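You operate a simulated robot arm through the tools that you are given. There is no shell and no other tool.

You run a simulated robot arm. Do the job below in one go: nothing can be reset, and whatever is moved stays where it is left.

TASK
Soak the brown sack's rice in the white tub, then drain it.
Fine: pour it all into the blue-rim basket; fill at the tap past the fill line, not to the brim; wait till the rice is white; put sack and plug back; spill nothing. Set down upright: what you pick out, plug of the white tub.

It is judged by the outcome, as a careful person would: the job done as asked, and still so three seconds after it is handed in. It fails if anything else is knocked over, pushed out of place, dropped, spilled or broken.

THE ROBOT
A 7-joint arm with a two-finger parallel gripper, fixed in place. Base frame: the origin is on the floor under the middle of its stand, x ahead of it, y to its left, z up; the work surface is at about z = 0.62. Lengths are in m, angles in rad, forces in N, time in s.
It reaches about 1.247 m from its shoulder. Its first joint turns from -2.304 to 2.304 rad. Payload 3.91 kg.
The TCP is the grasp point between the finger pads, 0.03 m short of the fingertips. In the tool frame z runs along the fingers and y along their closing line. Largest opening 0.11 m; finger width 0.02, thickness 0.01; the body of the gripper, 0.048 by 0.112 m, starts 0.055 m behind the TCP.
Orientation is that of the tool frame in the base frame, as a unit quaternion [w, x, y, z]. With the fingers straight down and closing along the base's y, the tool's x points along the base's -x, its y along +y and its z along -z.

THE INTERFACE
- The arm moves only by the tool move_arm. Its argument "steps" is a list of rows, each an object (a shift or turn left out is 0, a gripper value left out holds the last) with "delta_rot": the turn, a rotation vector about the tool's x, y, z in rad, a list of three; "delta_pos": the shift along the tool's x, y, z in cm, a list of three; "fingers": the opening, from 0 (shut) to 1 (fully open). In form: [{"delta_rot": [ax, ay, az], "delta_pos": [tx, ty, tz], "fingers": fingers}, ...]. A call has 1 to 20 rows; each row is the pose to reach, as a shift and turn from the pose commanded when the call began, along the tool's axes at that moment. Each row takes 0.2 s and may step no farther than 0.05 m and 0.15 rad from the row before; otherwise, or with a gripper value out of range, the whole call is refused. Where a pose cannot be reached the arm comes as near as it can. A force on the tool above 40 N (or 10 N above the force at the start of the call, whichever is more), or a blocked arm, ends the call early, and 0.2 s more pass. The fingers move at their own pace (about 0.108 m/s each) and stop on an object; they squeeze with about 29 N. The grip force told is the motor's: it shows also when the fingers shut on nothing. Time passes only in rows, and 0.2 s behind the last, so rows that repeat a pose let the fingers close. The reply holds the time, the measured pose of the TCP, the force on the tool along the base axes, the opening and the grip force, in the units named above and with some noise, with the torque about the TCP (base axes, N m) and any sound that the robot's microphone picked up.
- Cameras (640 x 400 px; columns grow to the right, rows downward): "scene" is fixed at [0.2203, 0.5003, 1.4537]; the picture's right is [-0.08, -1.00, 0.00], its down [-0.72, 0.06, -0.69] and it looks along [0.69, -0.06, -0.72] (base axes); focal length 214 px, centre (320, 200). "wrist" rides on the gripper at [0.072, 0.017, -0.103] in the tool frame; the picture's right is [-0.23, 0.97, 0.00], its down [-0.76, -0.18, -0.62] and it looks along [-0.61, -0.14, 0.78] (tool axes); focal length 222 px, centre (320, 200). There is no depth. A picture from a camera that has moved, and an enlarged one, comes with that camera's place and axes in the base frame and with its lens.
- get_image(camera): a new picture of that camera. It takes no simulated time.
- inspect(camera, box): a new picture of the part [left, top, right, bottom] of that camera's present view, enlarged. It takes no simulated time.
- sign_off(): hands the job in; it is judged then, once.

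Nothing tells you positions but the pictures and the camera data. Unless the task says otherwise, let go and move clear before handing in.

The tools are called after "Call:" by a JSON object that holds its "op" and its "data". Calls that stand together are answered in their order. move_arm: Moves the arm, as the interface text tells. Its arguments: {"type":"object","properties":{"steps":{"type":"array","items":{"type":"object","properties":{"delta_rot":{"type":"array","items":{"type":"number"}},"delta_pos":{"type":"array","items":{"type":"number"}},"fingers":{"type":"number"}}}}},"required":["steps"]} The other tools are called the same way: get_image (camera) takes a picture; inspect (camera, box) takes an enlarged picture of a part of a camera's view; sign_off () hands the job in.

At the start:

```text
time_s: 0.0
tcp_pos: [0.5206, 0.4997, 1.3021]
tcp_rot: [0.0, 0.0, 1.0, 0.0]
force: [0.1, -0.3, 0.1]
torque: [0.03, 0.03, 0.02]
finger_gap: 0.11
grip_force: 0.2
```

scene: 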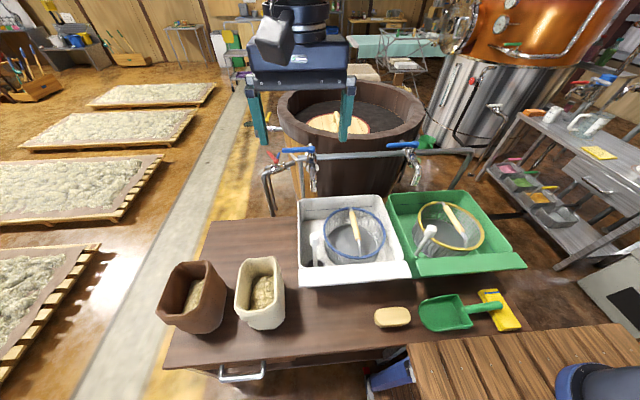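
wrist: 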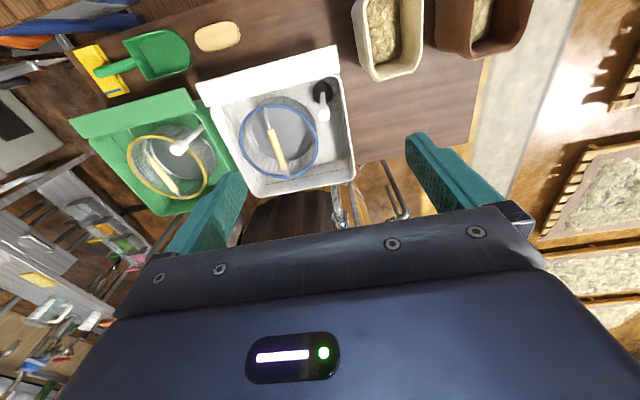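

I see a bench with a brown and a cream sack at the left, a white tub holding a blue-rim basket, a green tub with a yellow-rim basket, and taps behind the tubs. I'll look closer at each before moving.

Call:
{"op": "inspect", "data": {"camera": "scene", "box": [260, 130, 420, 290]}}

Call:
{"op": "inspect", "data": {"camera": "scene", "box": [140, 230, 300, 350]}}

Call:
{"op": "inspect", "data": {"camera": "wrist", "box": [180, 30, 420, 230]}}

Call:
{"op": "inspect", "data": {"camera": "wrist", "box": [330, 0, 550, 130]}}

Call:
{"op": "inspect", "data": {"camera": "scene", "box": [250, 120, 490, 220]}}

```text
2.50 times, centred on (340, 210) of scene
camera zoom: at [0.2203, 0.5003, 1.4537], right [-0.08, -1.0, 0.0], down [-0.72, 0.06, -0.69], along [0.69, -0.06, -0.72], focal length 536 px, centre (270, 175)
```

zoom: 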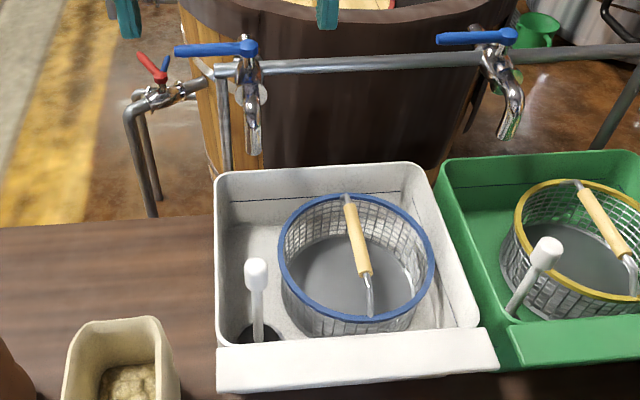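

```text
3.33 times, centred on (220, 290) of scene
camera zoom: at [0.2203, 0.5003, 1.4537], right [-0.08, -1.0, 0.0], down [-0.72, 0.06, -0.69], along [0.69, -0.06, -0.72], focal length 715 px, centre (653, -100)
```

zoom: 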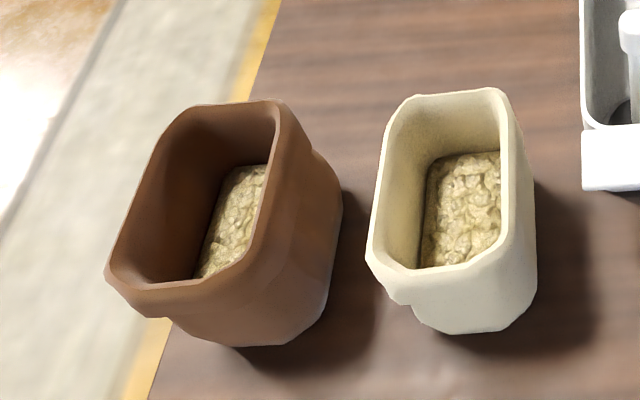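

```text
2.00 times, centred on (300, 130) of wrist
camera zoom: at [0.448, 0.5168, 1.4059], right [0.23, 0.97, 0.0], down [0.76, -0.18, 0.62], along [0.61, -0.14, -0.78], focal length 444 px, centre (360, 340)
```

zoom: 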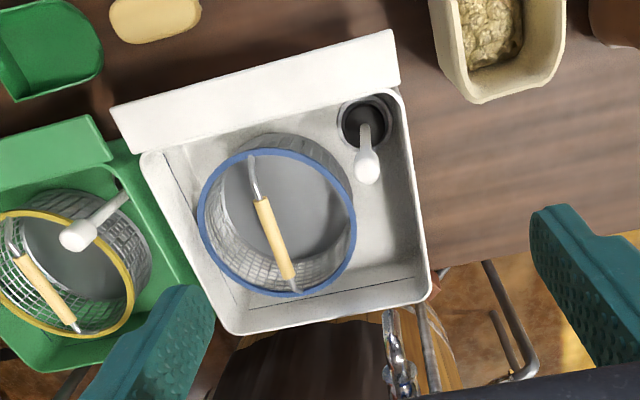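

```text
2.91 times, centred on (440, 65) of wrist
camera zoom: at [0.448, 0.5168, 1.4059], right [0.23, 0.97, 0.0], down [0.76, -0.18, 0.62], along [0.61, -0.14, -0.78], focal length 646 px, centre (-29, 593)
```

zoom: 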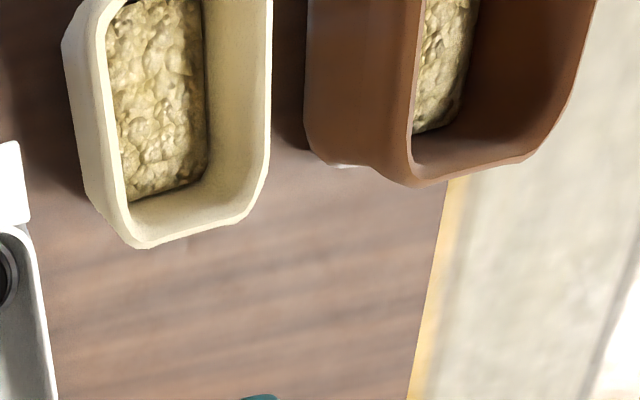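

```text
2.67 times, centred on (370, 170) of scene
camera zoom: at [0.2203, 0.5003, 1.4537], right [-0.08, -1.0, 0.0], down [-0.72, 0.06, -0.69], along [0.69, -0.06, -0.72], focal length 572 px, centre (187, 280)
```

zoom: 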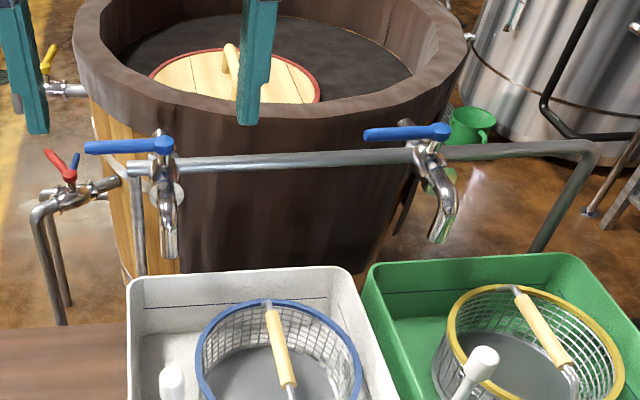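

The plug and taps matter, so I'll zoom in on the plug, fill line, taps and red valve before moving.

Call:
{"op": "inspect", "data": {"camera": "scene", "box": [295, 215, 345, 275]}}

Call:
{"op": "inspect", "data": {"camera": "wrist", "box": [300, 65, 360, 130]}}

Call:
{"op": "inspect", "data": {"camera": "scene", "box": [255, 135, 345, 215]}}

Call:
{"op": "inspect", "data": {"camera": "wrist", "box": [300, 170, 420, 250]}}

Call:
{"op": "inspect", "data": {"camera": "scene", "box": [290, 185, 420, 285]}}

```text
6.67 times, centred on (320, 245) of scene
camera zoom: at [0.2203, 0.5003, 1.4537], right [-0.08, -1.0, 0.0], down [-0.72, 0.06, -0.69], along [0.69, -0.06, -0.72], focal length 1430 px, centre (320, -100)
```

zoom: 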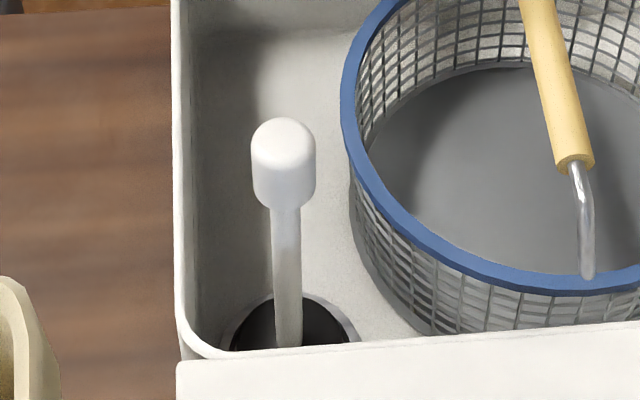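

```text
6.15 times, centred on (330, 98) of wrist
camera zoom: at [0.448, 0.5168, 1.4059], right [0.23, 0.97, 0.0], down [0.76, -0.18, 0.62], along [0.61, -0.14, -0.78], focal length 1367 px, centre (258, 831)
```

zoom: 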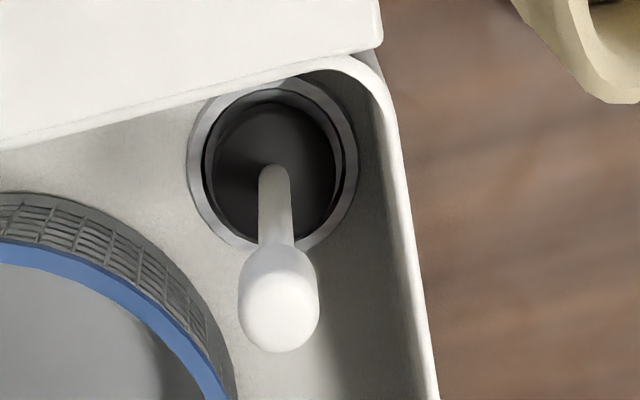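

```text
5.00 times, centred on (300, 175) of scene
camera zoom: at [0.2203, 0.5003, 1.4537], right [-0.08, -1.0, 0.0], down [-0.72, 0.06, -0.69], along [0.69, -0.06, -0.72], focal length 1072 px, centre (420, 325)
```

zoom: 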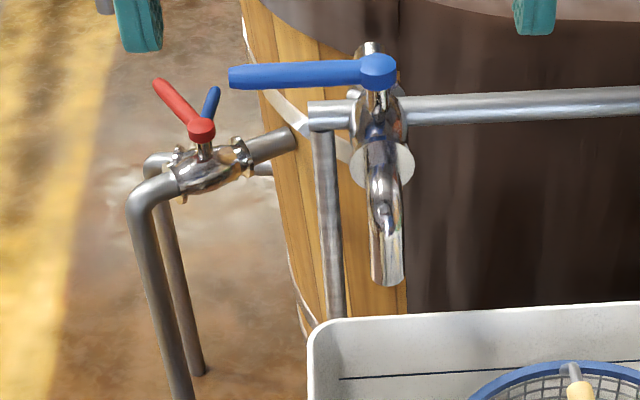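

```text
5.00 times, centred on (360, 210) of wrist
camera zoom: at [0.448, 0.5168, 1.4059], right [0.23, 0.97, 0.0], down [0.76, -0.18, 0.62], along [0.61, -0.14, -0.78], focal length 1111 px, centre (120, 150)
```

zoom: 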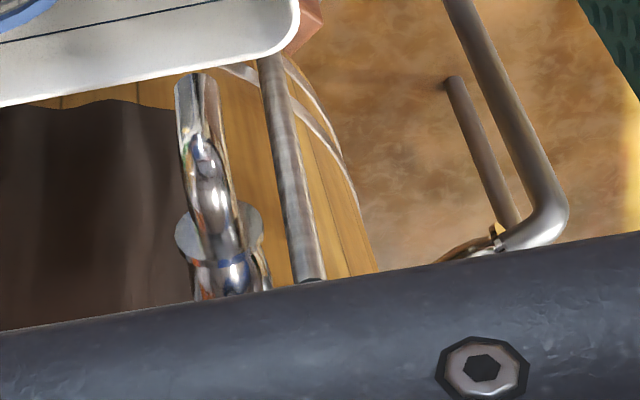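

```text
4.00 times, centred on (355, 235) of scene
camera zoom: at [0.2203, 0.5003, 1.4537], right [-0.08, -1.0, 0.0], down [-0.72, 0.06, -0.69], along [0.69, -0.06, -0.72], focal length 858 px, centre (180, 60)
```

zoom: 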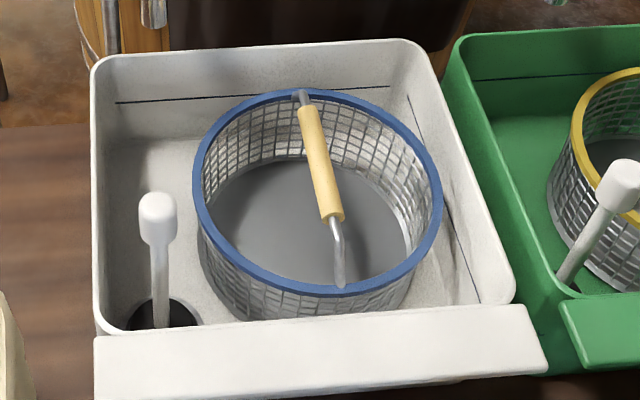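

The plug stands in its drain hole at the white tub's front-left. The tap spout comes out near (0.815, 0.477, 0.88) over the tub, clear of the basket, whose centre is near (0.705, 0.32). I'll move the arm over the sacks to see them better.

Call:
{"op": "move_arm", "data": {"steps": [{"delta_pos": [1.5, 3.75, 1.5]}, {"delta_pos": [3, 7.5, 3]}, {"delta_pos": [4.5, 11.25, 4.5]}, {"delta_pos": [6, 15, 6]}, {"delta_pos": [7.5, 18.75, 7.5]}, {"delta_pos": [9, 22.5, 9]}, {"delta_pos": [10.5, 26.25, 10.5]}, {"delta_pos": [12, 30, 12]}, {"delta_pos": [13, 34, 12]}]}}

Call:
{"op": "get_image", "data": {"camera": "wrist"}}

Call:
{"op": "get_image", "data": {"camera": "scene"}}

```text
time_s: 2.0
tcp_pos: [0.3908, 0.8402, 1.1836]
tcp_rot: [0.0, 0.0, 1.0, 0.001]
force: [-0.4, -0.6, 1.2]
torque: [0.02, 0.01, 0.0]
finger_gap: 0.1101
grip_force: 0.0
```

```text
taken
camera wrist: at [0.3175, 0.8565, 1.2873], right [0.23, 0.97, 0.0], down [0.76, -0.18, 0.62], along [0.61, -0.14, -0.78], focal length 222 px, centre (320, 200)
```

wrist: 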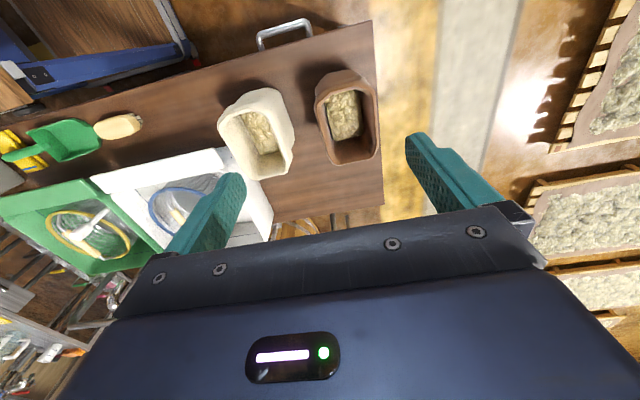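

```text
taken
```

scene: 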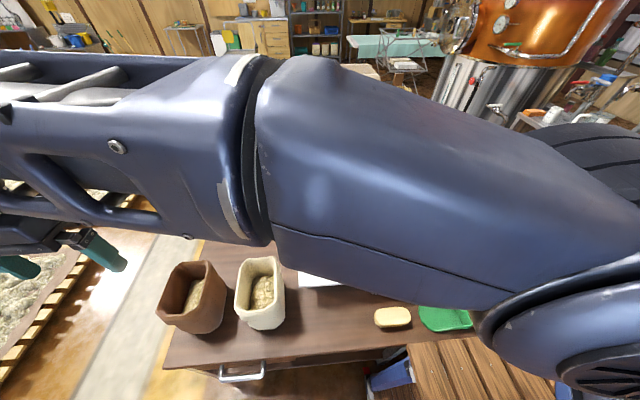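

Call:
{"op": "inspect", "data": {"camera": "wrist", "box": [200, 20, 400, 220]}}

Call:
{"op": "inspect", "data": {"camera": "wrist", "box": [300, 55, 400, 175]}}

Call:
{"op": "inspect", "data": {"camera": "scene", "box": [150, 245, 240, 345]}}

```text
2.00 times, centred on (300, 120) of wrist
camera zoom: at [0.3175, 0.8565, 1.2873], right [0.23, 0.97, 0.0], down [0.76, -0.18, 0.62], along [0.61, -0.14, -0.78], focal length 444 px, centre (360, 360)
```

zoom: 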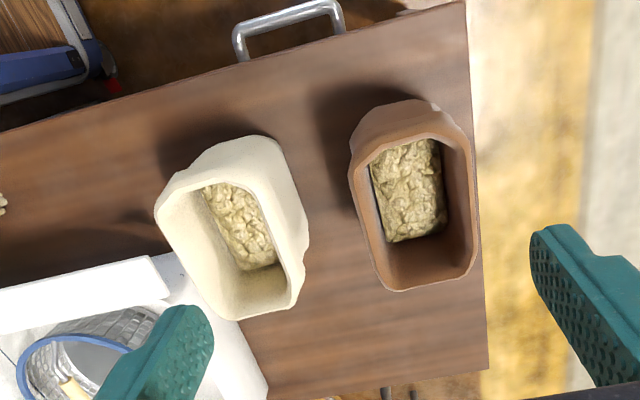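

```text
3.33 times, centred on (350, 115) of wrist
camera zoom: at [0.3175, 0.8565, 1.2873], right [0.23, 0.97, 0.0], down [0.76, -0.18, 0.62], along [0.61, -0.14, -0.78], focal length 740 px, centre (220, 483)
```

zoom: 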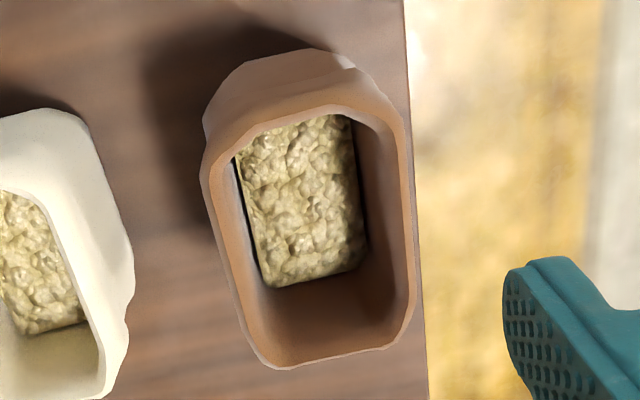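

```text
4.00 times, centred on (195, 295) of scene
camera zoom: at [0.2203, 0.5003, 1.4537], right [-0.08, -1.0, 0.0], down [-0.72, 0.06, -0.69], along [0.69, -0.06, -0.72], focal length 858 px, centre (820, -180)
```

zoom: 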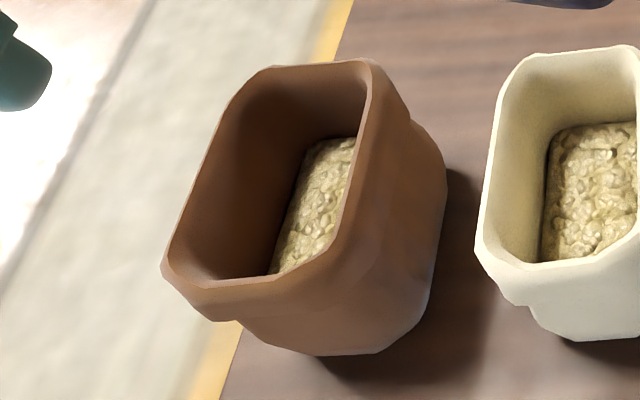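

The brown sack's rim spans about x 0.425–0.589 and y 0.818–0.936 at z ≈ 0.82. That is slightly too wide to grip from above, so I plan a horizontal grip around its body and a rolling pour. First I'll test whether the wrist can turn over.

Call:
{"op": "move_arm", "data": {"steps": [{"delta_rot": [0, 0, -0.15]}, {"delta_rot": [0, 0, -0.3]}, {"delta_rot": [0, 0, -0.45]}, {"delta_rot": [0, 0, -0.6]}, {"delta_rot": [0, 0, -0.75]}, {"delta_rot": [0, 0, -0.9]}, {"delta_rot": [0, 0, -1.05]}, {"delta_rot": [0, 0, -1.2]}, {"delta_rot": [0, 0, -1.35]}, {"delta_rot": [0, 0, -1.5]}, {"delta_rot": [0, 0, -1.65]}, {"delta_rot": [0, 0, -1.8]}, {"delta_rot": [0, 0, -1.95]}, {"delta_rot": [0, 0, -2.1]}, {"delta_rot": [0, 0, -2.25]}, {"delta_rot": [0, 0, -2.4]}, {"delta_rot": [0, 0, -2.55]}, {"delta_rot": [0, 0, -2.7]}, {"delta_rot": [0, 0, -2.85]}, {"delta_rot": [0, 0, -3.0]}]}}

Call:
{"op": "get_image", "data": {"camera": "wrist"}}

Call:
{"op": "get_image", "data": {"camera": "scene"}}

```text
time_s: 6.2
tcp_pos: [0.3912, 0.8402, 1.1822]
tcp_rot: [0.0, 0.998, -0.069, -0.001]
force: [-1.0, 0.0, 0.1]
torque: [0.01, 0.0, -0.02]
finger_gap: 0.1099
grip_force: 0.1
```

```text
taken
camera wrist: at [0.46, 0.8132, 1.2854], right [-0.36, -0.93, 0.0], down [-0.73, 0.28, 0.62], along [-0.58, 0.22, -0.78], focal length 222 px, centre (320, 200)
```

wrist: 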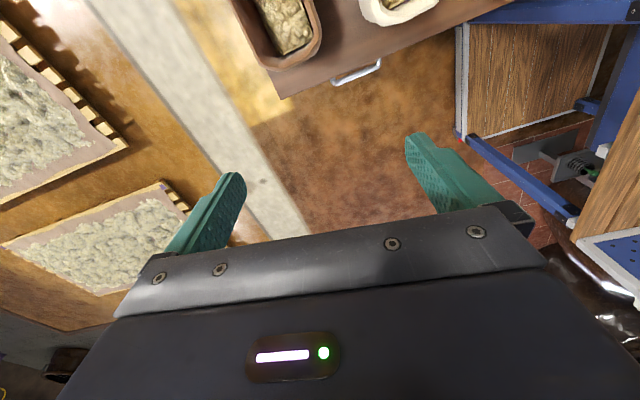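

```text
taken
```

scene: 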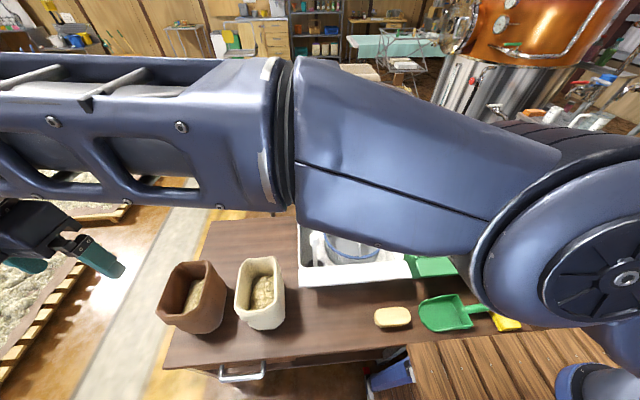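

Call:
{"op": "move_arm", "data": {"steps": [{"delta_rot": [0, 0, -0.1416]}]}}

Call:
{"op": "move_arm", "data": {"steps": [{"delta_rot": [0, 0.15, 0]}, {"delta_rot": [0, 0.3, 0]}, {"delta_rot": [0, 0.45, 0]}, {"delta_rot": [0, 0.6, 0]}, {"delta_rot": [0, 0.75, 0]}, {"delta_rot": [0, 0.9, 0]}, {"delta_rot": [0, 1.05, 0]}, {"delta_rot": [0, 1.2, 0]}, {"delta_rot": [0, 1.35, 0]}, {"delta_rot": [0, 1.5, 0]}, {"delta_rot": [0, 1.5708, 0]}]}}

Call:
{"op": "get_image", "data": {"camera": "wrist"}}

Call:
{"op": "get_image", "data": {"camera": "scene"}}

```text
time_s: 6.6
tcp_pos: [0.391, 0.8393, 1.182]
tcp_rot: [0.0, 1.0, 0.002, -0.001]
force: [0.9, -0.1, -0.7]
torque: [0.01, -0.02, 0.0]
finger_gap: 0.1097
grip_force: 0.1
```

```text
time_s: 9.0
tcp_pos: [0.3908, 0.8391, 1.1839]
tcp_rot: [0.001, 0.706, -0.001, 0.708]
force: [0.7, 0.1, 0.1]
torque: [-0.01, 0.06, 0.0]
finger_gap: 0.1102
grip_force: 0.1
```

```text
taken
camera wrist: at [0.2867, 0.8229, 1.2551], right [0.0, -0.97, -0.23], down [-0.62, 0.18, -0.76], along [0.78, 0.14, -0.61], focal length 222 px, centre (320, 200)
```

wrist: 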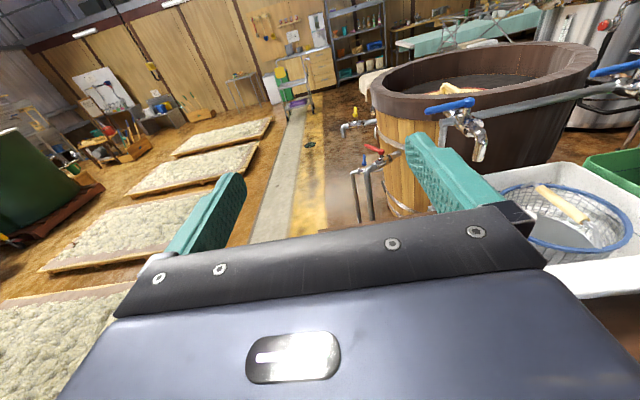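

```text
taken
```

scene: 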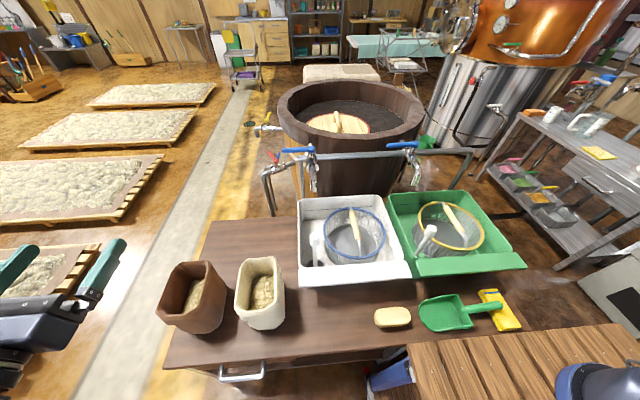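

Fingers-forward with the camera on top is reachable. This view also shows the taps well, so I'll inspect them.

Call:
{"op": "inspect", "data": {"camera": "wrist", "box": [330, 80, 510, 220]}}

Call:
{"op": "inspect", "data": {"camera": "wrist", "box": [480, 50, 640, 260]}}

Call:
{"op": "inspect", "data": {"camera": "scene", "box": [255, 135, 355, 205]}}

Call:
{"op": "inspect", "data": {"camera": "scene", "box": [150, 245, 300, 345]}}

```text
2.86 times, centred on (420, 150) of wrist
camera zoom: at [0.2867, 0.8229, 1.2551], right [0.0, -0.97, -0.23], down [-0.62, 0.18, -0.76], along [0.78, 0.14, -0.61], focal length 635 px, centre (34, 343)
```

zoom: 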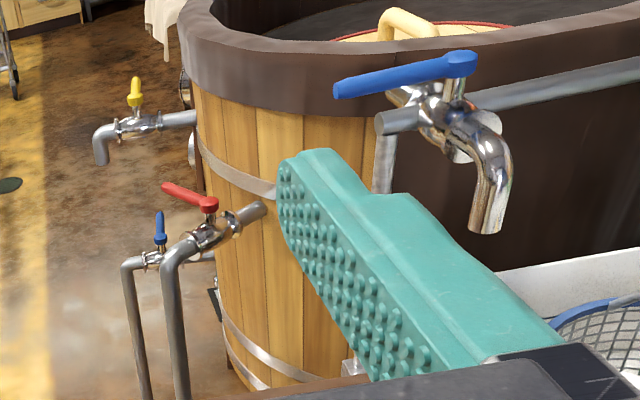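

```text
1.90 times, centred on (560, 155) of wrist
camera zoom: at [0.2867, 0.8229, 1.2551], right [0.0, -0.97, -0.23], down [-0.62, 0.18, -0.76], along [0.78, 0.14, -0.61], focal length 423 px, centre (-137, 286)
```

zoom: 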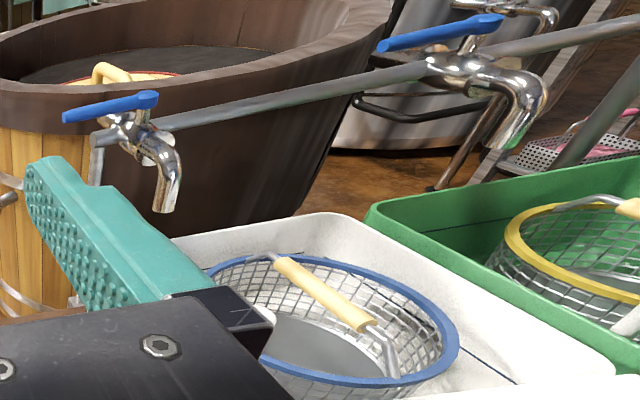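

```text
5.71 times, centred on (305, 170) of scene
camera zoom: at [0.2203, 0.5003, 1.4537], right [-0.08, -1.0, 0.0], down [-0.72, 0.06, -0.69], along [0.69, -0.06, -0.72], focal length 1226 px, centre (406, 371)
```

zoom: 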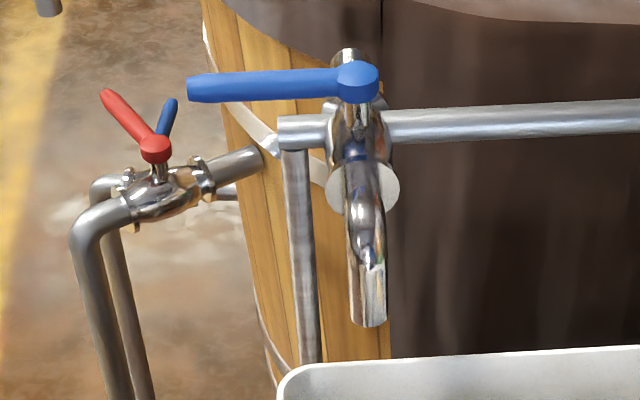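

```text
4.00 times, centred on (225, 295) of scene
camera zoom: at [0.2203, 0.5003, 1.4537], right [-0.08, -1.0, 0.0], down [-0.72, 0.06, -0.69], along [0.69, -0.06, -0.72], focal length 858 px, centre (700, -180)
```

zoom: 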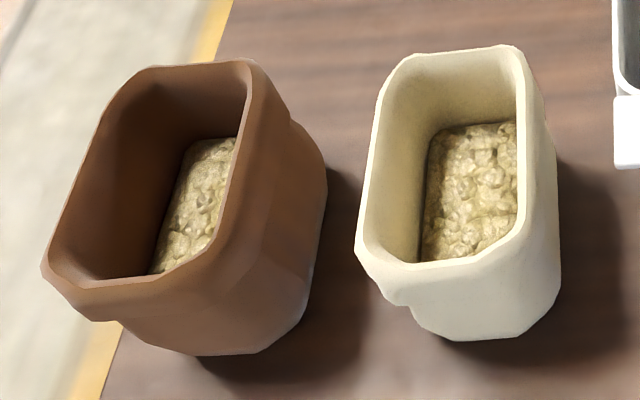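

The tap lever's pivot is near (0.906, 0.471, 1.005) and its tip is near (0.912, 0.58), pointing left. I'll back off and lower the hand to look at the brown sack from the front and measure its body.

Call:
{"op": "move_arm", "data": {"steps": [{"delta_pos": [-3.1, -0.5, -2.2]}, {"delta_pos": [-6.2, -1.0, -4.4]}, {"delta_pos": [-9.4, -1.5, -6.6]}, {"delta_pos": [-12.5, -2.0, -8.8]}, {"delta_pos": [-15.6, -2.5, -11]}, {"delta_pos": [-18.7, -3.0, -13.2]}, {"delta_pos": [-21.9, -3.5, -15.4]}, {"delta_pos": [-25, -4.0, -17.5]}]}}

Call:
{"op": "get_image", "data": {"camera": "wrist"}}

Call:
{"op": "get_image", "data": {"camera": "scene"}}

```text
time_s: 10.8
tcp_pos: [0.2149, 0.8784, 0.9334]
tcp_rot: [0.0, 0.707, -0.001, 0.707]
force: [0.6, 0.1, 1.1]
torque: [-0.01, 0.03, 0.02]
finger_gap: 0.11
grip_force: 0.0
```

```text
taken
camera wrist: at [0.1112, 0.8622, 1.0055], right [0.0, -0.97, -0.23], down [-0.62, 0.18, -0.76], along [0.78, 0.14, -0.61], focal length 222 px, centre (320, 200)
```

wrist: 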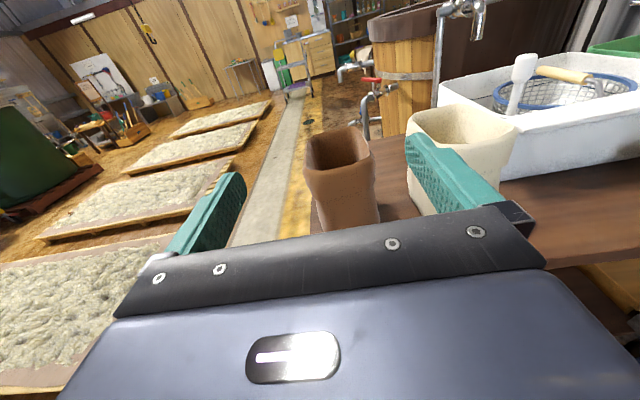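

```text
taken
```

scene: 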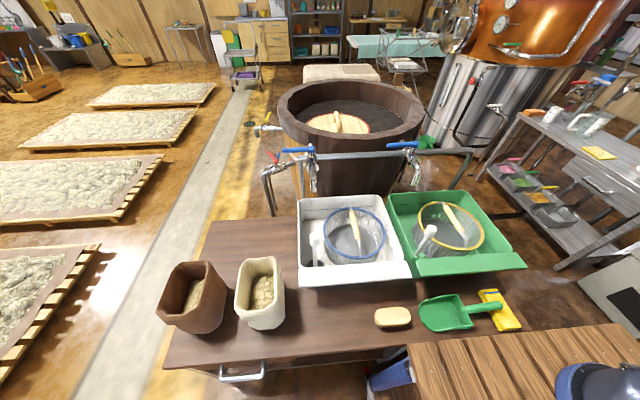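

Call:
{"op": "inspect", "data": {"camera": "wrist", "box": [280, 100, 440, 240]}}

Call:
{"op": "inspect", "data": {"camera": "wrist", "box": [290, 110, 390, 240]}}

```text
2.86 times, centred on (360, 170) of wrist
camera zoom: at [0.1112, 0.8622, 1.0055], right [0.0, -0.97, -0.23], down [-0.62, 0.18, -0.76], along [0.78, 0.14, -0.61], focal length 635 px, centre (206, 286)
```

zoom: 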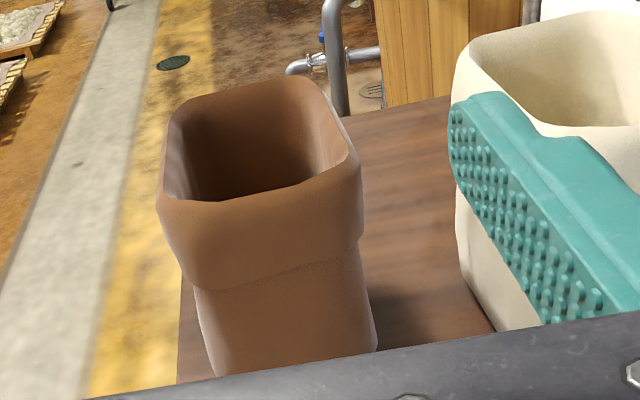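

```text
3.08 times, centred on (340, 175) of wrist
camera zoom: at [0.1112, 0.8622, 1.0055], right [0.0, -0.97, -0.23], down [-0.62, 0.18, -0.76], along [0.78, 0.14, -0.61], focal length 684 px, centre (258, 277)
```

zoom: 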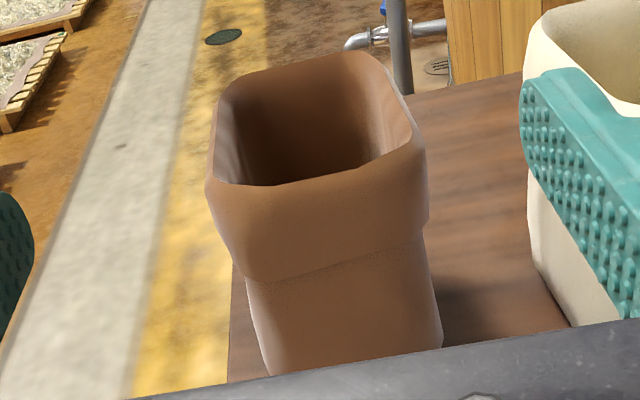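

The sack body is about 0.115 m wide, too wide for the 0.11 m opening, so I'll pinch its far (+x) wall instead. Then I can pour over the near (−x) lip by pitching the hand forward and up. I'm turning the fingers back down and yawing so they close along x.

Call:
{"op": "move_arm", "data": {"steps": [{"delta_rot": [0, -0.145, 0], "delta_pos": [1.2, 0, 1.7]}, {"delta_rot": [0, -0.29, 0], "delta_pos": [2.4, 0, 3.4]}, {"delta_rot": [0, -0.435, 0], "delta_pos": [3.6, 0, 5.1]}, {"delta_rot": [0, -0.58, 0], "delta_pos": [4.8, 0, 6.8]}, {"delta_rot": [0, -0.725, 0], "delta_pos": [6, 0, 8.5]}, {"delta_rot": [0, -0.87, 0], "delta_pos": [7.2, 0, 10.2]}, {"delta_rot": [0, -1.015, 0], "delta_pos": [8.4, 0, 11.9]}, {"delta_rot": [0, -1.16, 0], "delta_pos": [9.6, 0, 13.6]}, {"delta_rot": [0, -1.305, 0], "delta_pos": [10.8, 0, 15.3]}, {"delta_rot": [0, -1.45, 0], "delta_pos": [12, 0, 17]}, {"delta_rot": [0, -1.5708, 0], "delta_pos": [12, 0, 18.5]}]}}

Call:
{"op": "move_arm", "data": {"steps": [{"delta_rot": [0, 0, 0.145], "delta_pos": [1.6, 0, 0]}, {"delta_rot": [0, 0, 0.29], "delta_pos": [3.2, 0, 0]}, {"delta_rot": [0, 0, 0.435], "delta_pos": [4.8, 0, 0]}, {"delta_rot": [0, 0, 0.58], "delta_pos": [6.4, 0, 0]}, {"delta_rot": [0, 0, 0.725], "delta_pos": [8, 0, 0]}, {"delta_rot": [0, 0, 0.87], "delta_pos": [9.6, 0, 0]}, {"delta_rot": [0, 0, 1.015], "delta_pos": [11.2, 0, 0]}, {"delta_rot": [0, 0, 1.16], "delta_pos": [12.8, 0, 0]}, {"delta_rot": [0, 0, 1.305], "delta_pos": [14.4, 0, 0]}, {"delta_rot": [0, 0, 1.45], "delta_pos": [16, 0, 0]}, {"delta_rot": [0, 0, 1.5708], "delta_pos": [17.5, 0, 0]}]}}

Call:
{"op": "get_image", "data": {"camera": "wrist"}}

Call:
{"op": "get_image", "data": {"camera": "scene"}}

```text
time_s: 13.2
tcp_pos: [0.4001, 0.8807, 1.054]
tcp_rot: [-0.001, 1.0, 0.001, -0.001]
force: [-1.5, 0.0, 0.0]
torque: [-0.03, -0.08, -0.02]
finger_gap: 0.1102
grip_force: 0.1
```

```text
time_s: 15.6
tcp_pos: [0.5629, 0.8518, 1.0454]
tcp_rot: [0.0, -0.707, 0.708, 0.0]
force: [0.4, 1.0, -1.8]
torque: [-0.01, -0.03, 0.0]
finger_gap: 0.1098
grip_force: 0.0
out of reach, approached as far as the arm can: row 7, 8, 9, 10, 11
```

```text
taken
camera wrist: at [0.5453, 0.7795, 1.1498], right [-0.97, 0.23, 0.0], down [0.18, 0.76, 0.62], along [0.14, 0.61, -0.78], focal length 222 px, centre (320, 200)
```

wrist: 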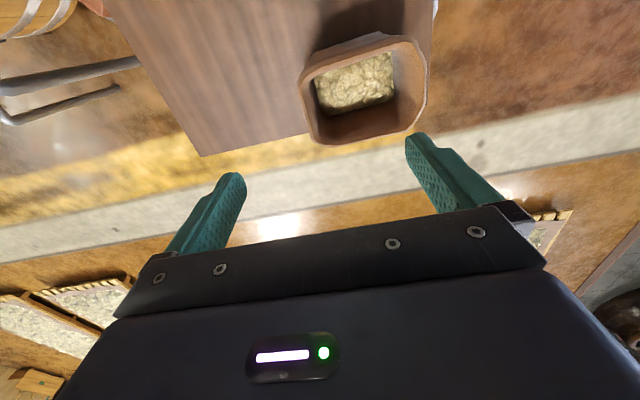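

```text
taken
```

scene: 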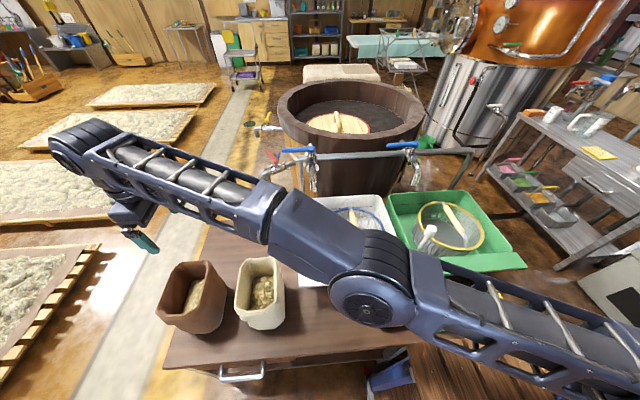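

The arm hit its reach limit at that height, and a lower pose should be within reach. I'll descend partway over the sack's far wall and check.

Call:
{"op": "move_arm", "data": {"steps": [{"delta_pos": [0, 0, 4]}, {"delta_pos": [0, 0, 8]}, {"delta_pos": [0, 0, 12]}, {"delta_pos": [0, 0, 14]}]}}

Call:
{"op": "get_image", "data": {"camera": "wrist"}}

Call:
{"op": "get_image", "data": {"camera": "scene"}}

```text
time_s: 16.6
tcp_pos: [0.5687, 0.8658, 0.9093]
tcp_rot: [0.0, 0.707, -0.707, 0.001]
force: [0.3, -0.1, -0.3]
torque: [0.04, 0.01, 0.01]
finger_gap: 0.11
grip_force: 0.0
out of reach, approached as far as the arm can: row 1, 2, 3, 4
```

```text
taken
camera wrist: at [0.5516, 0.794, 1.0122], right [-0.97, 0.23, 0.0], down [0.18, 0.76, 0.62], along [0.14, 0.61, -0.78], focal length 222 px, centre (320, 200)
```

wrist: 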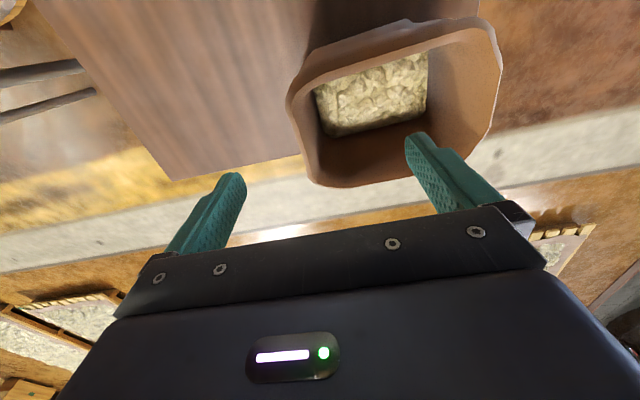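

```text
taken
```

scene: 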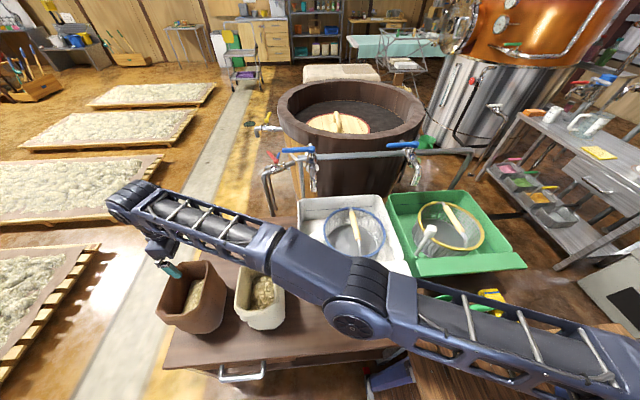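

I'm just short of reach with the fingers vertical. A slight tilt of the hand within the wall's plane will fix that. I'll look closer at the far wall from here first.

Call:
{"op": "inspect", "data": {"camera": "wrist", "box": [270, 10, 510, 200]}}

Call:
{"op": "inspect", "data": {"camera": "scene", "box": [140, 230, 300, 340]}}

```text
2.11 times, centred on (390, 105) of wrist
camera zoom: at [0.5516, 0.794, 1.0122], right [-0.97, 0.23, 0.0], down [0.18, 0.76, 0.62], along [0.14, 0.61, -0.78], focal length 468 px, centre (173, 400)
```

zoom: 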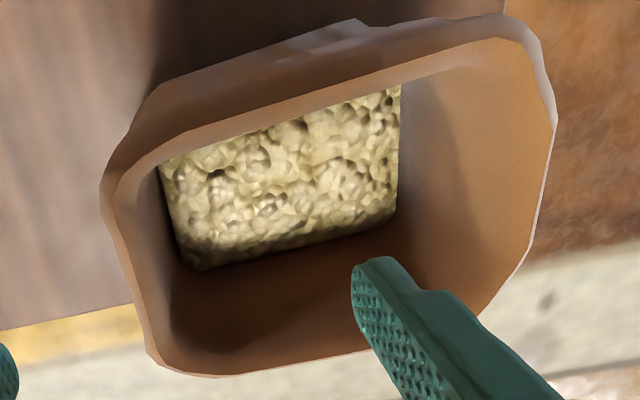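

```text
3.64 times, centred on (220, 285) of scene
camera zoom: at [0.2203, 0.5003, 1.4537], right [-0.08, -1.0, 0.0], down [-0.72, 0.06, -0.69], along [0.69, -0.06, -0.72], focal length 780 px, centre (684, -109)
```

zoom: 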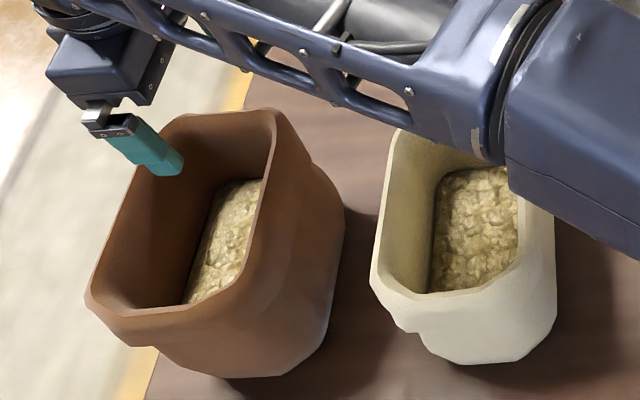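

Rim top is at z ≈ 0.818 and the far wall is centred near x = 0.584, y = 0.879. I'll tilt the hand about 12° toward the sack and align over the wall at this height.

Call:
{"op": "move_arm", "data": {"steps": [{"delta_rot": [0, -0.11, 0], "delta_pos": [0, -0.4, 0]}, {"delta_rot": [0, -0.22, 0], "delta_pos": [0, -0.84, 0]}, {"delta_rot": [0, -0.22, 0], "delta_pos": [0, -0.84, 1]}]}}

Call:
{"op": "get_image", "data": {"camera": "wrist"}}

Call:
{"op": "inspect", "data": {"camera": "scene", "box": [140, 200, 300, 340]}}

```text
time_s: 17.4
tcp_pos: [0.5943, 0.9002, 0.9018]
tcp_rot: [-0.076, 0.703, -0.703, -0.078]
force: [0.5, 0.3, 0.7]
torque: [-0.01, 0.05, 0.01]
finger_gap: 0.1101
grip_force: 0.1
out of reach, approached as far as the arm can: row 1, 2, 3
```

```text
taken
camera wrist: at [0.5765, 0.8072, 0.9873], right [-0.97, 0.22, 0.05], down [0.18, 0.61, 0.77], along [0.14, 0.76, -0.63], focal length 222 px, centre (320, 200)
```

wrist: 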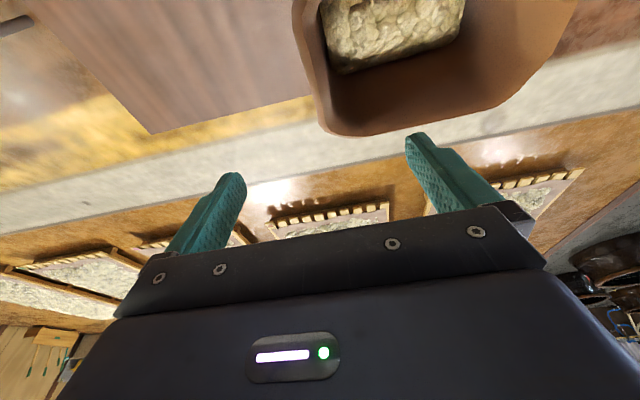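

```text
2.86 times, centred on (220, 270) of scene
camera zoom: at [0.2203, 0.5003, 1.4537], right [-0.08, -1.0, 0.0], down [-0.72, 0.06, -0.69], along [0.69, -0.06, -0.72], focal length 613 px, centre (606, 0)
```

zoom: 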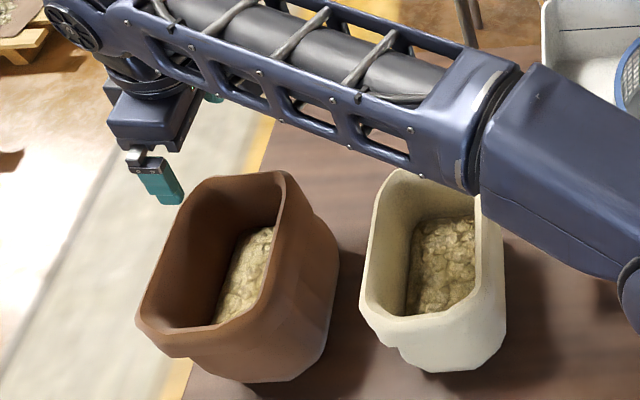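

The arm locked nearly straight and overshot outward. I'll retract toward the base and up to bend the elbow, then approach again with the tilt.

Call:
{"op": "move_arm", "data": {"steps": [{"delta_pos": [1.2, 2.5, -1.55]}, {"delta_pos": [2.4, 5, -3.1]}, {"delta_pos": [3.6, 7.5, -4.65]}, {"delta_pos": [4.77, 10, -6.19]}, {"delta_pos": [4.77, 10, -6.19]}]}}

Call:
{"op": "get_image", "data": {"camera": "wrist"}}

Call:
{"op": "get_image", "data": {"camera": "scene"}}

```text
time_s: 18.6
tcp_pos: [0.5296, 0.9246, 0.9597]
tcp_rot: [-0.077, 0.703, -0.703, -0.077]
force: [-0.8, 0.4, -0.2]
torque: [0.01, 0.01, -0.01]
finger_gap: 0.1099
grip_force: 0.0
out of reach, approached as far as the arm can: row 1, 2, 3, 4, 5
```

```text
taken
camera wrist: at [0.5121, 0.8308, 1.0443], right [-0.97, 0.22, 0.05], down [0.18, 0.61, 0.77], along [0.14, 0.76, -0.63], focal length 222 px, centre (320, 200)
```

wrist: 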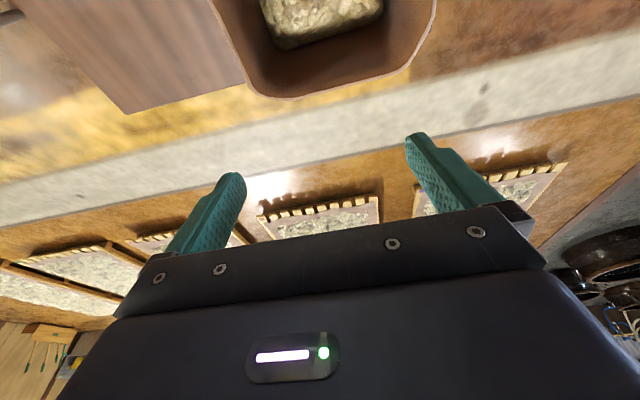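

```text
taken
```

scene: 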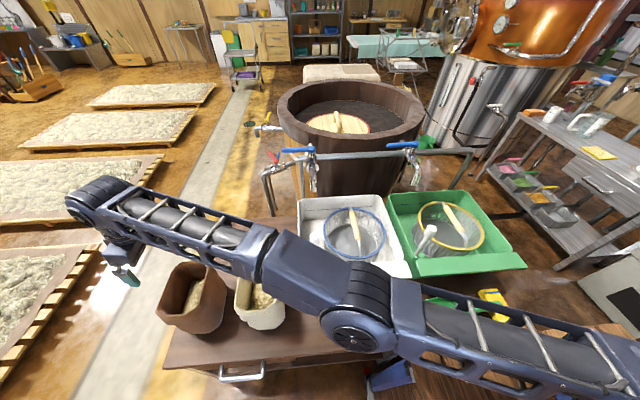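

Call:
{"op": "move_arm", "data": {"steps": [{"delta_pos": [2.1, 1.7, -3.0]}, {"delta_pos": [4.3, 3.4, -6.1]}, {"delta_pos": [6.4, 5.0, -9.1]}, {"delta_pos": [8.5, 6.7, -12.2]}, {"delta_pos": [10.7, 8.4, -15.2]}, {"delta_pos": [12.8, 10.0, -18.2]}, {"delta_pos": [15, 11.7, -21.3]}, {"delta_pos": [17.1, 13.4, -24.3]}, {"delta_pos": [17.1, 13.4, -24.3]}]}}

Call:
{"op": "get_image", "data": {"camera": "scene"}}

```text
time_s: 20.6
tcp_pos: [0.4544, 0.883, 1.2277]
tcp_rot: [-0.076, 0.703, -0.703, -0.076]
force: [0.1, 1.2, 0.2]
torque: [0.0, 0.0, 0.0]
finger_gap: 0.11
grip_force: 0.1
out of reach, approached as far as the arm can: row 1, 2, 3, 4, 5, 6, 7, 8, 9
```

```text
taken
```

scene: 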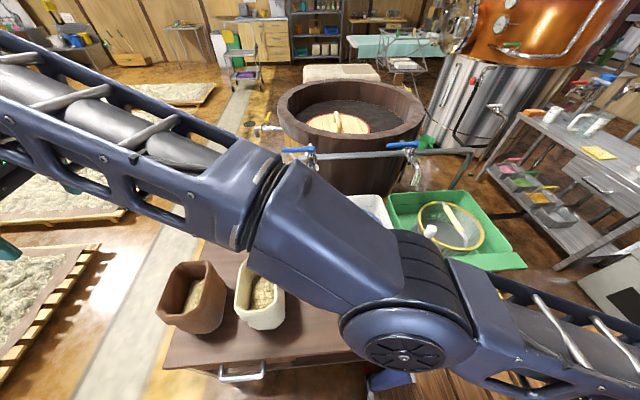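

Call:
{"op": "move_arm", "data": {"steps": [{"delta_pos": [-4.04, -1.67, -0.24]}, {"delta_pos": [-8.08, -3.33, -0.47]}, {"delta_pos": [-12.1, -5.0, -0.71]}, {"delta_pos": [-16.2, -6.67, -0.95]}, {"delta_pos": [-20.2, -8.33, -1.2]}, {"delta_pos": [-24.2, -10.0, -1.4]}, {"delta_pos": [-28.3, -11.7, -1.66]}, {"delta_pos": [-32.3, -13.3, -1.9]}, {"delta_pos": [-36.3, -15.0, -2.1]}, {"delta_pos": [-36.3, -15.0, -2.1]}, {"delta_pos": [-32.3, -13.3, -1.9]}, {"delta_pos": [-28.3, -11.7, -1.66]}, {"delta_pos": [-24.2, -10.0, -1.4]}, {"delta_pos": [-20.2, -8.33, -1.2]}, {"delta_pos": [-16.2, -6.67, -0.95]}, {"delta_pos": [-12.1, -5.0, -0.71]}]}}

Call:
{"op": "get_image", "data": {"camera": "scene"}}

```text
time_s: 24.0
tcp_pos: [0.4682, 0.8891, 1.2062]
tcp_rot: [-0.078, 0.703, -0.703, -0.077]
force: [0.6, 0.0, 0.0]
torque: [0.02, 0.03, 0.01]
finger_gap: 0.11
grip_force: 0.0
out of reach, approached as far as the arm can: row 1, 2, 3, 4, 5, 6, 7, 8, 9, 10, 11, 12, 13, 14, 15, 16
```

```text
taken
```

scene: 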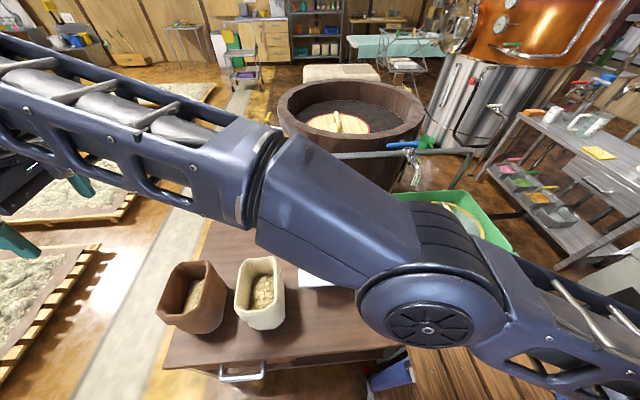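

Call:
{"op": "move_arm", "data": {"steps": [{"delta_pos": [0.87, 0, 3.9]}, {"delta_pos": [1.74, 0, 7.8]}, {"delta_pos": [2.6, 0, 11.7]}, {"delta_pos": [3.5, 0, 15.6]}, {"delta_pos": [3.5, 0, 15.6]}]}}

Call:
{"op": "get_image", "data": {"camera": "scene"}}

```text
time_s: 25.2
tcp_pos: [0.4686, 0.8853, 1.0451]
tcp_rot: [0.078, -0.703, 0.703, 0.077]
force: [0.2, 0.4, -0.1]
torque: [0.02, 0.0, -0.02]
finger_gap: 0.1101
grip_force: 0.0
```

```text
taken
```

scene: 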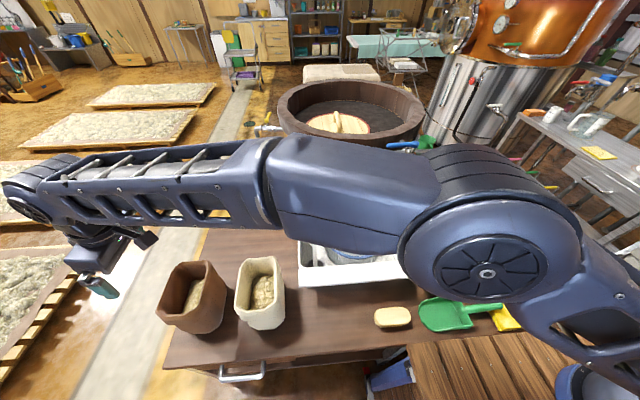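

The elbow is bent again and tracking normally, with the shoulder centre near z ≈ 1.07. I'll now go to a reachable pose above the sack's far wall with slightly more tilt.

Call:
{"op": "move_arm", "data": {"steps": [{"delta_rot": [0, -0.02, 0], "delta_pos": [0.62, -1.93, 2.34]}, {"delta_rot": [0, -0.03, 0], "delta_pos": [1.24, -3.87, 4.67]}, {"delta_rot": [0, -0.04, 0], "delta_pos": [1.87, -5.8, 7.0]}, {"delta_rot": [0, -0.05, 0], "delta_pos": [2.5, -7.7, 9.35]}, {"delta_rot": [0, -0.06, 0], "delta_pos": [3.1, -9.7, 11.7]}, {"delta_rot": [0, -0.06, 0], "delta_pos": [3.73, -11.6, 14.02]}]}}

Call:
{"op": "get_image", "data": {"camera": "wrist"}}

Call:
{"op": "inspect", "data": {"camera": "scene", "box": [120, 210, 300, 340]}}

```text
time_s: 26.6
tcp_pos: [0.5847, 0.8815, 0.8994]
tcp_rot: [-0.099, 0.701, -0.699, -0.1]
force: [-0.6, 0.2, -0.2]
torque: [-0.01, -0.02, -0.02]
finger_gap: 0.1099
grip_force: 0.0
```

```text
taken
camera wrist: at [0.568, 0.7813, 0.9794], right [-0.97, 0.22, 0.06], down [0.18, 0.56, 0.81], along [0.14, 0.8, -0.58], focal length 222 px, centre (320, 200)
```

wrist: 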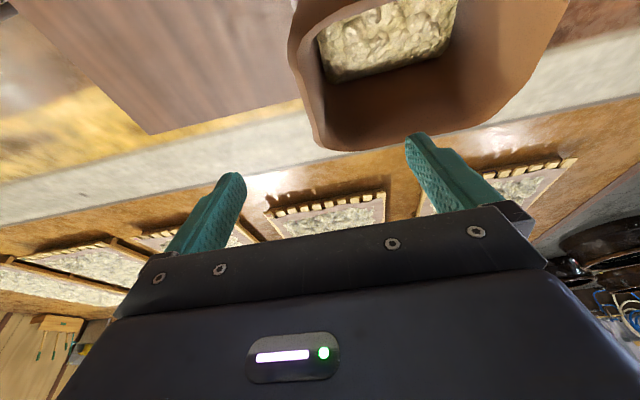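

```text
3.08 times, centred on (210, 275) of scene
camera zoom: at [0.2203, 0.5003, 1.4537], right [-0.08, -1.0, 0.0], down [-0.72, 0.06, -0.69], along [0.69, -0.06, -0.72], focal length 660 px, centre (658, -31)
```

zoom: 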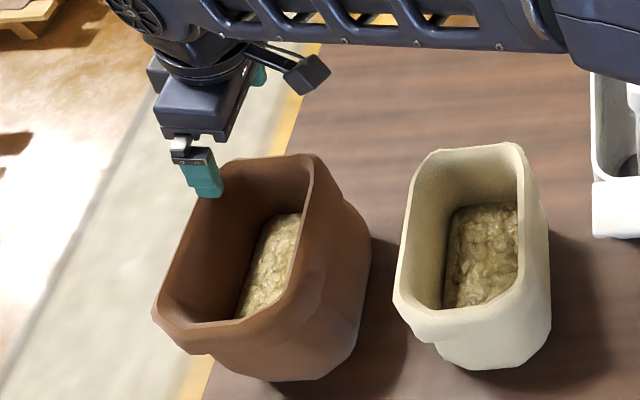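

Aligned over the far wall, so I'm lowering the open fingers to straddle it.

Call:
{"op": "move_arm", "data": {"steps": [{"delta_pos": [0.85, 0, 2.73]}, {"delta_pos": [1.69, 0, 5.46]}, {"delta_pos": [2.53, 0, 8.19]}, {"delta_pos": [2.95, 0, 9.55]}, {"delta_pos": [3.38, 0, 10.92]}]}}

Call:
{"op": "get_image", "data": {"camera": "wrist"}}

Call:
{"op": "inspect", "data": {"camera": "scene", "box": [120, 220, 300, 340]}}

```text
time_s: 27.8
tcp_pos: [0.5853, 0.8776, 0.7856]
tcp_rot: [-0.098, 0.7, -0.7, -0.098]
force: [0.5, -0.1, 0.5]
torque: [0.0, -0.01, -0.01]
finger_gap: 0.1098
grip_force: 0.0
```

```text
taken
camera wrist: at [0.5679, 0.7787, 0.8644], right [-0.97, 0.22, 0.06], down [0.18, 0.56, 0.81], along [0.14, 0.8, -0.58], focal length 222 px, centre (320, 200)
```

wrist: 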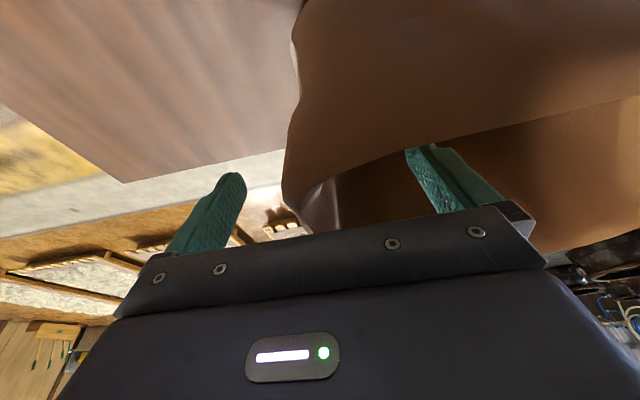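

```text
3.33 times, centred on (210, 280) of scene
camera zoom: at [0.2203, 0.5003, 1.4537], right [-0.08, -1.0, 0.0], down [-0.72, 0.06, -0.69], along [0.69, -0.06, -0.72], focal length 715 px, centre (687, -67)
```

zoom: 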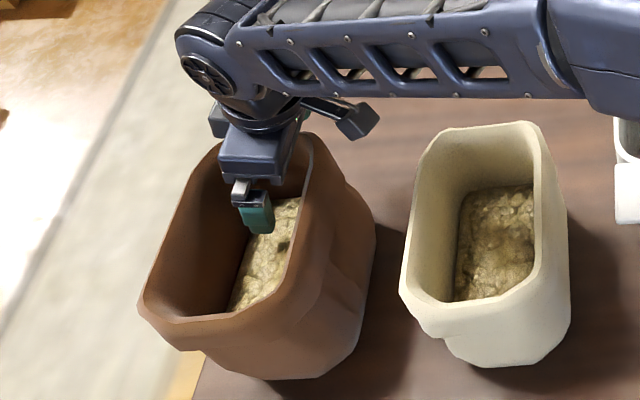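

Call:
{"op": "move_arm", "data": {"steps": [{"fingers": 0.4}, {"fingers": 0.25}, {"fingers": 0.0}, {"fingers": 0.0}, {"fingers": 0.0}]}}

Call:
{"op": "get_image", "data": {"camera": "wrist"}}

Call:
{"op": "inspect", "data": {"camera": "scene", "box": [120, 220, 300, 340]}}

```text
time_s: 29.0
tcp_pos: [0.5854, 0.877, 0.7856]
tcp_rot: [-0.098, 0.701, -0.7, -0.099]
force: [-3.0, -6.1, 2.0]
torque: [-0.32, 1.74, 1.2]
finger_gap: 0.0134
grip_force: 29.3
```

```text
taken
camera wrist: at [0.5676, 0.7786, 0.8644], right [-0.97, 0.22, 0.06], down [0.18, 0.56, 0.81], along [0.14, 0.8, -0.58], focal length 222 px, centre (320, 200)
```

wrist: 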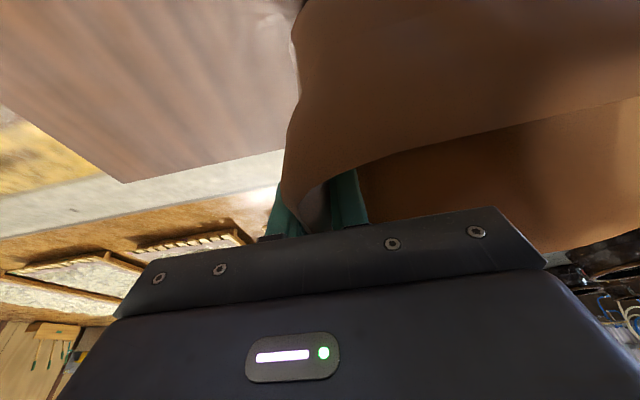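

```text
3.33 times, centred on (210, 280) of scene
camera zoom: at [0.2203, 0.5003, 1.4537], right [-0.08, -1.0, 0.0], down [-0.72, 0.06, -0.69], along [0.69, -0.06, -0.72], focal length 715 px, centre (687, -67)
```

zoom: 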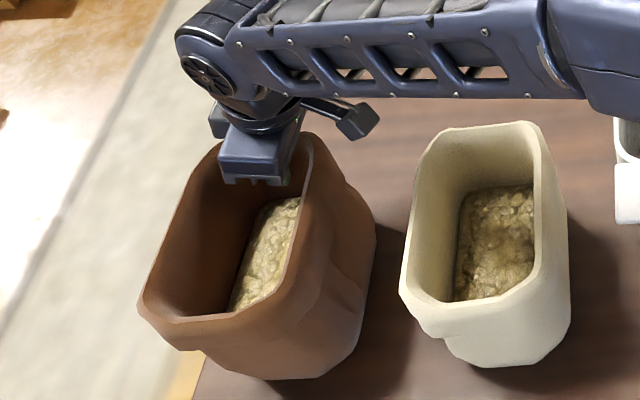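

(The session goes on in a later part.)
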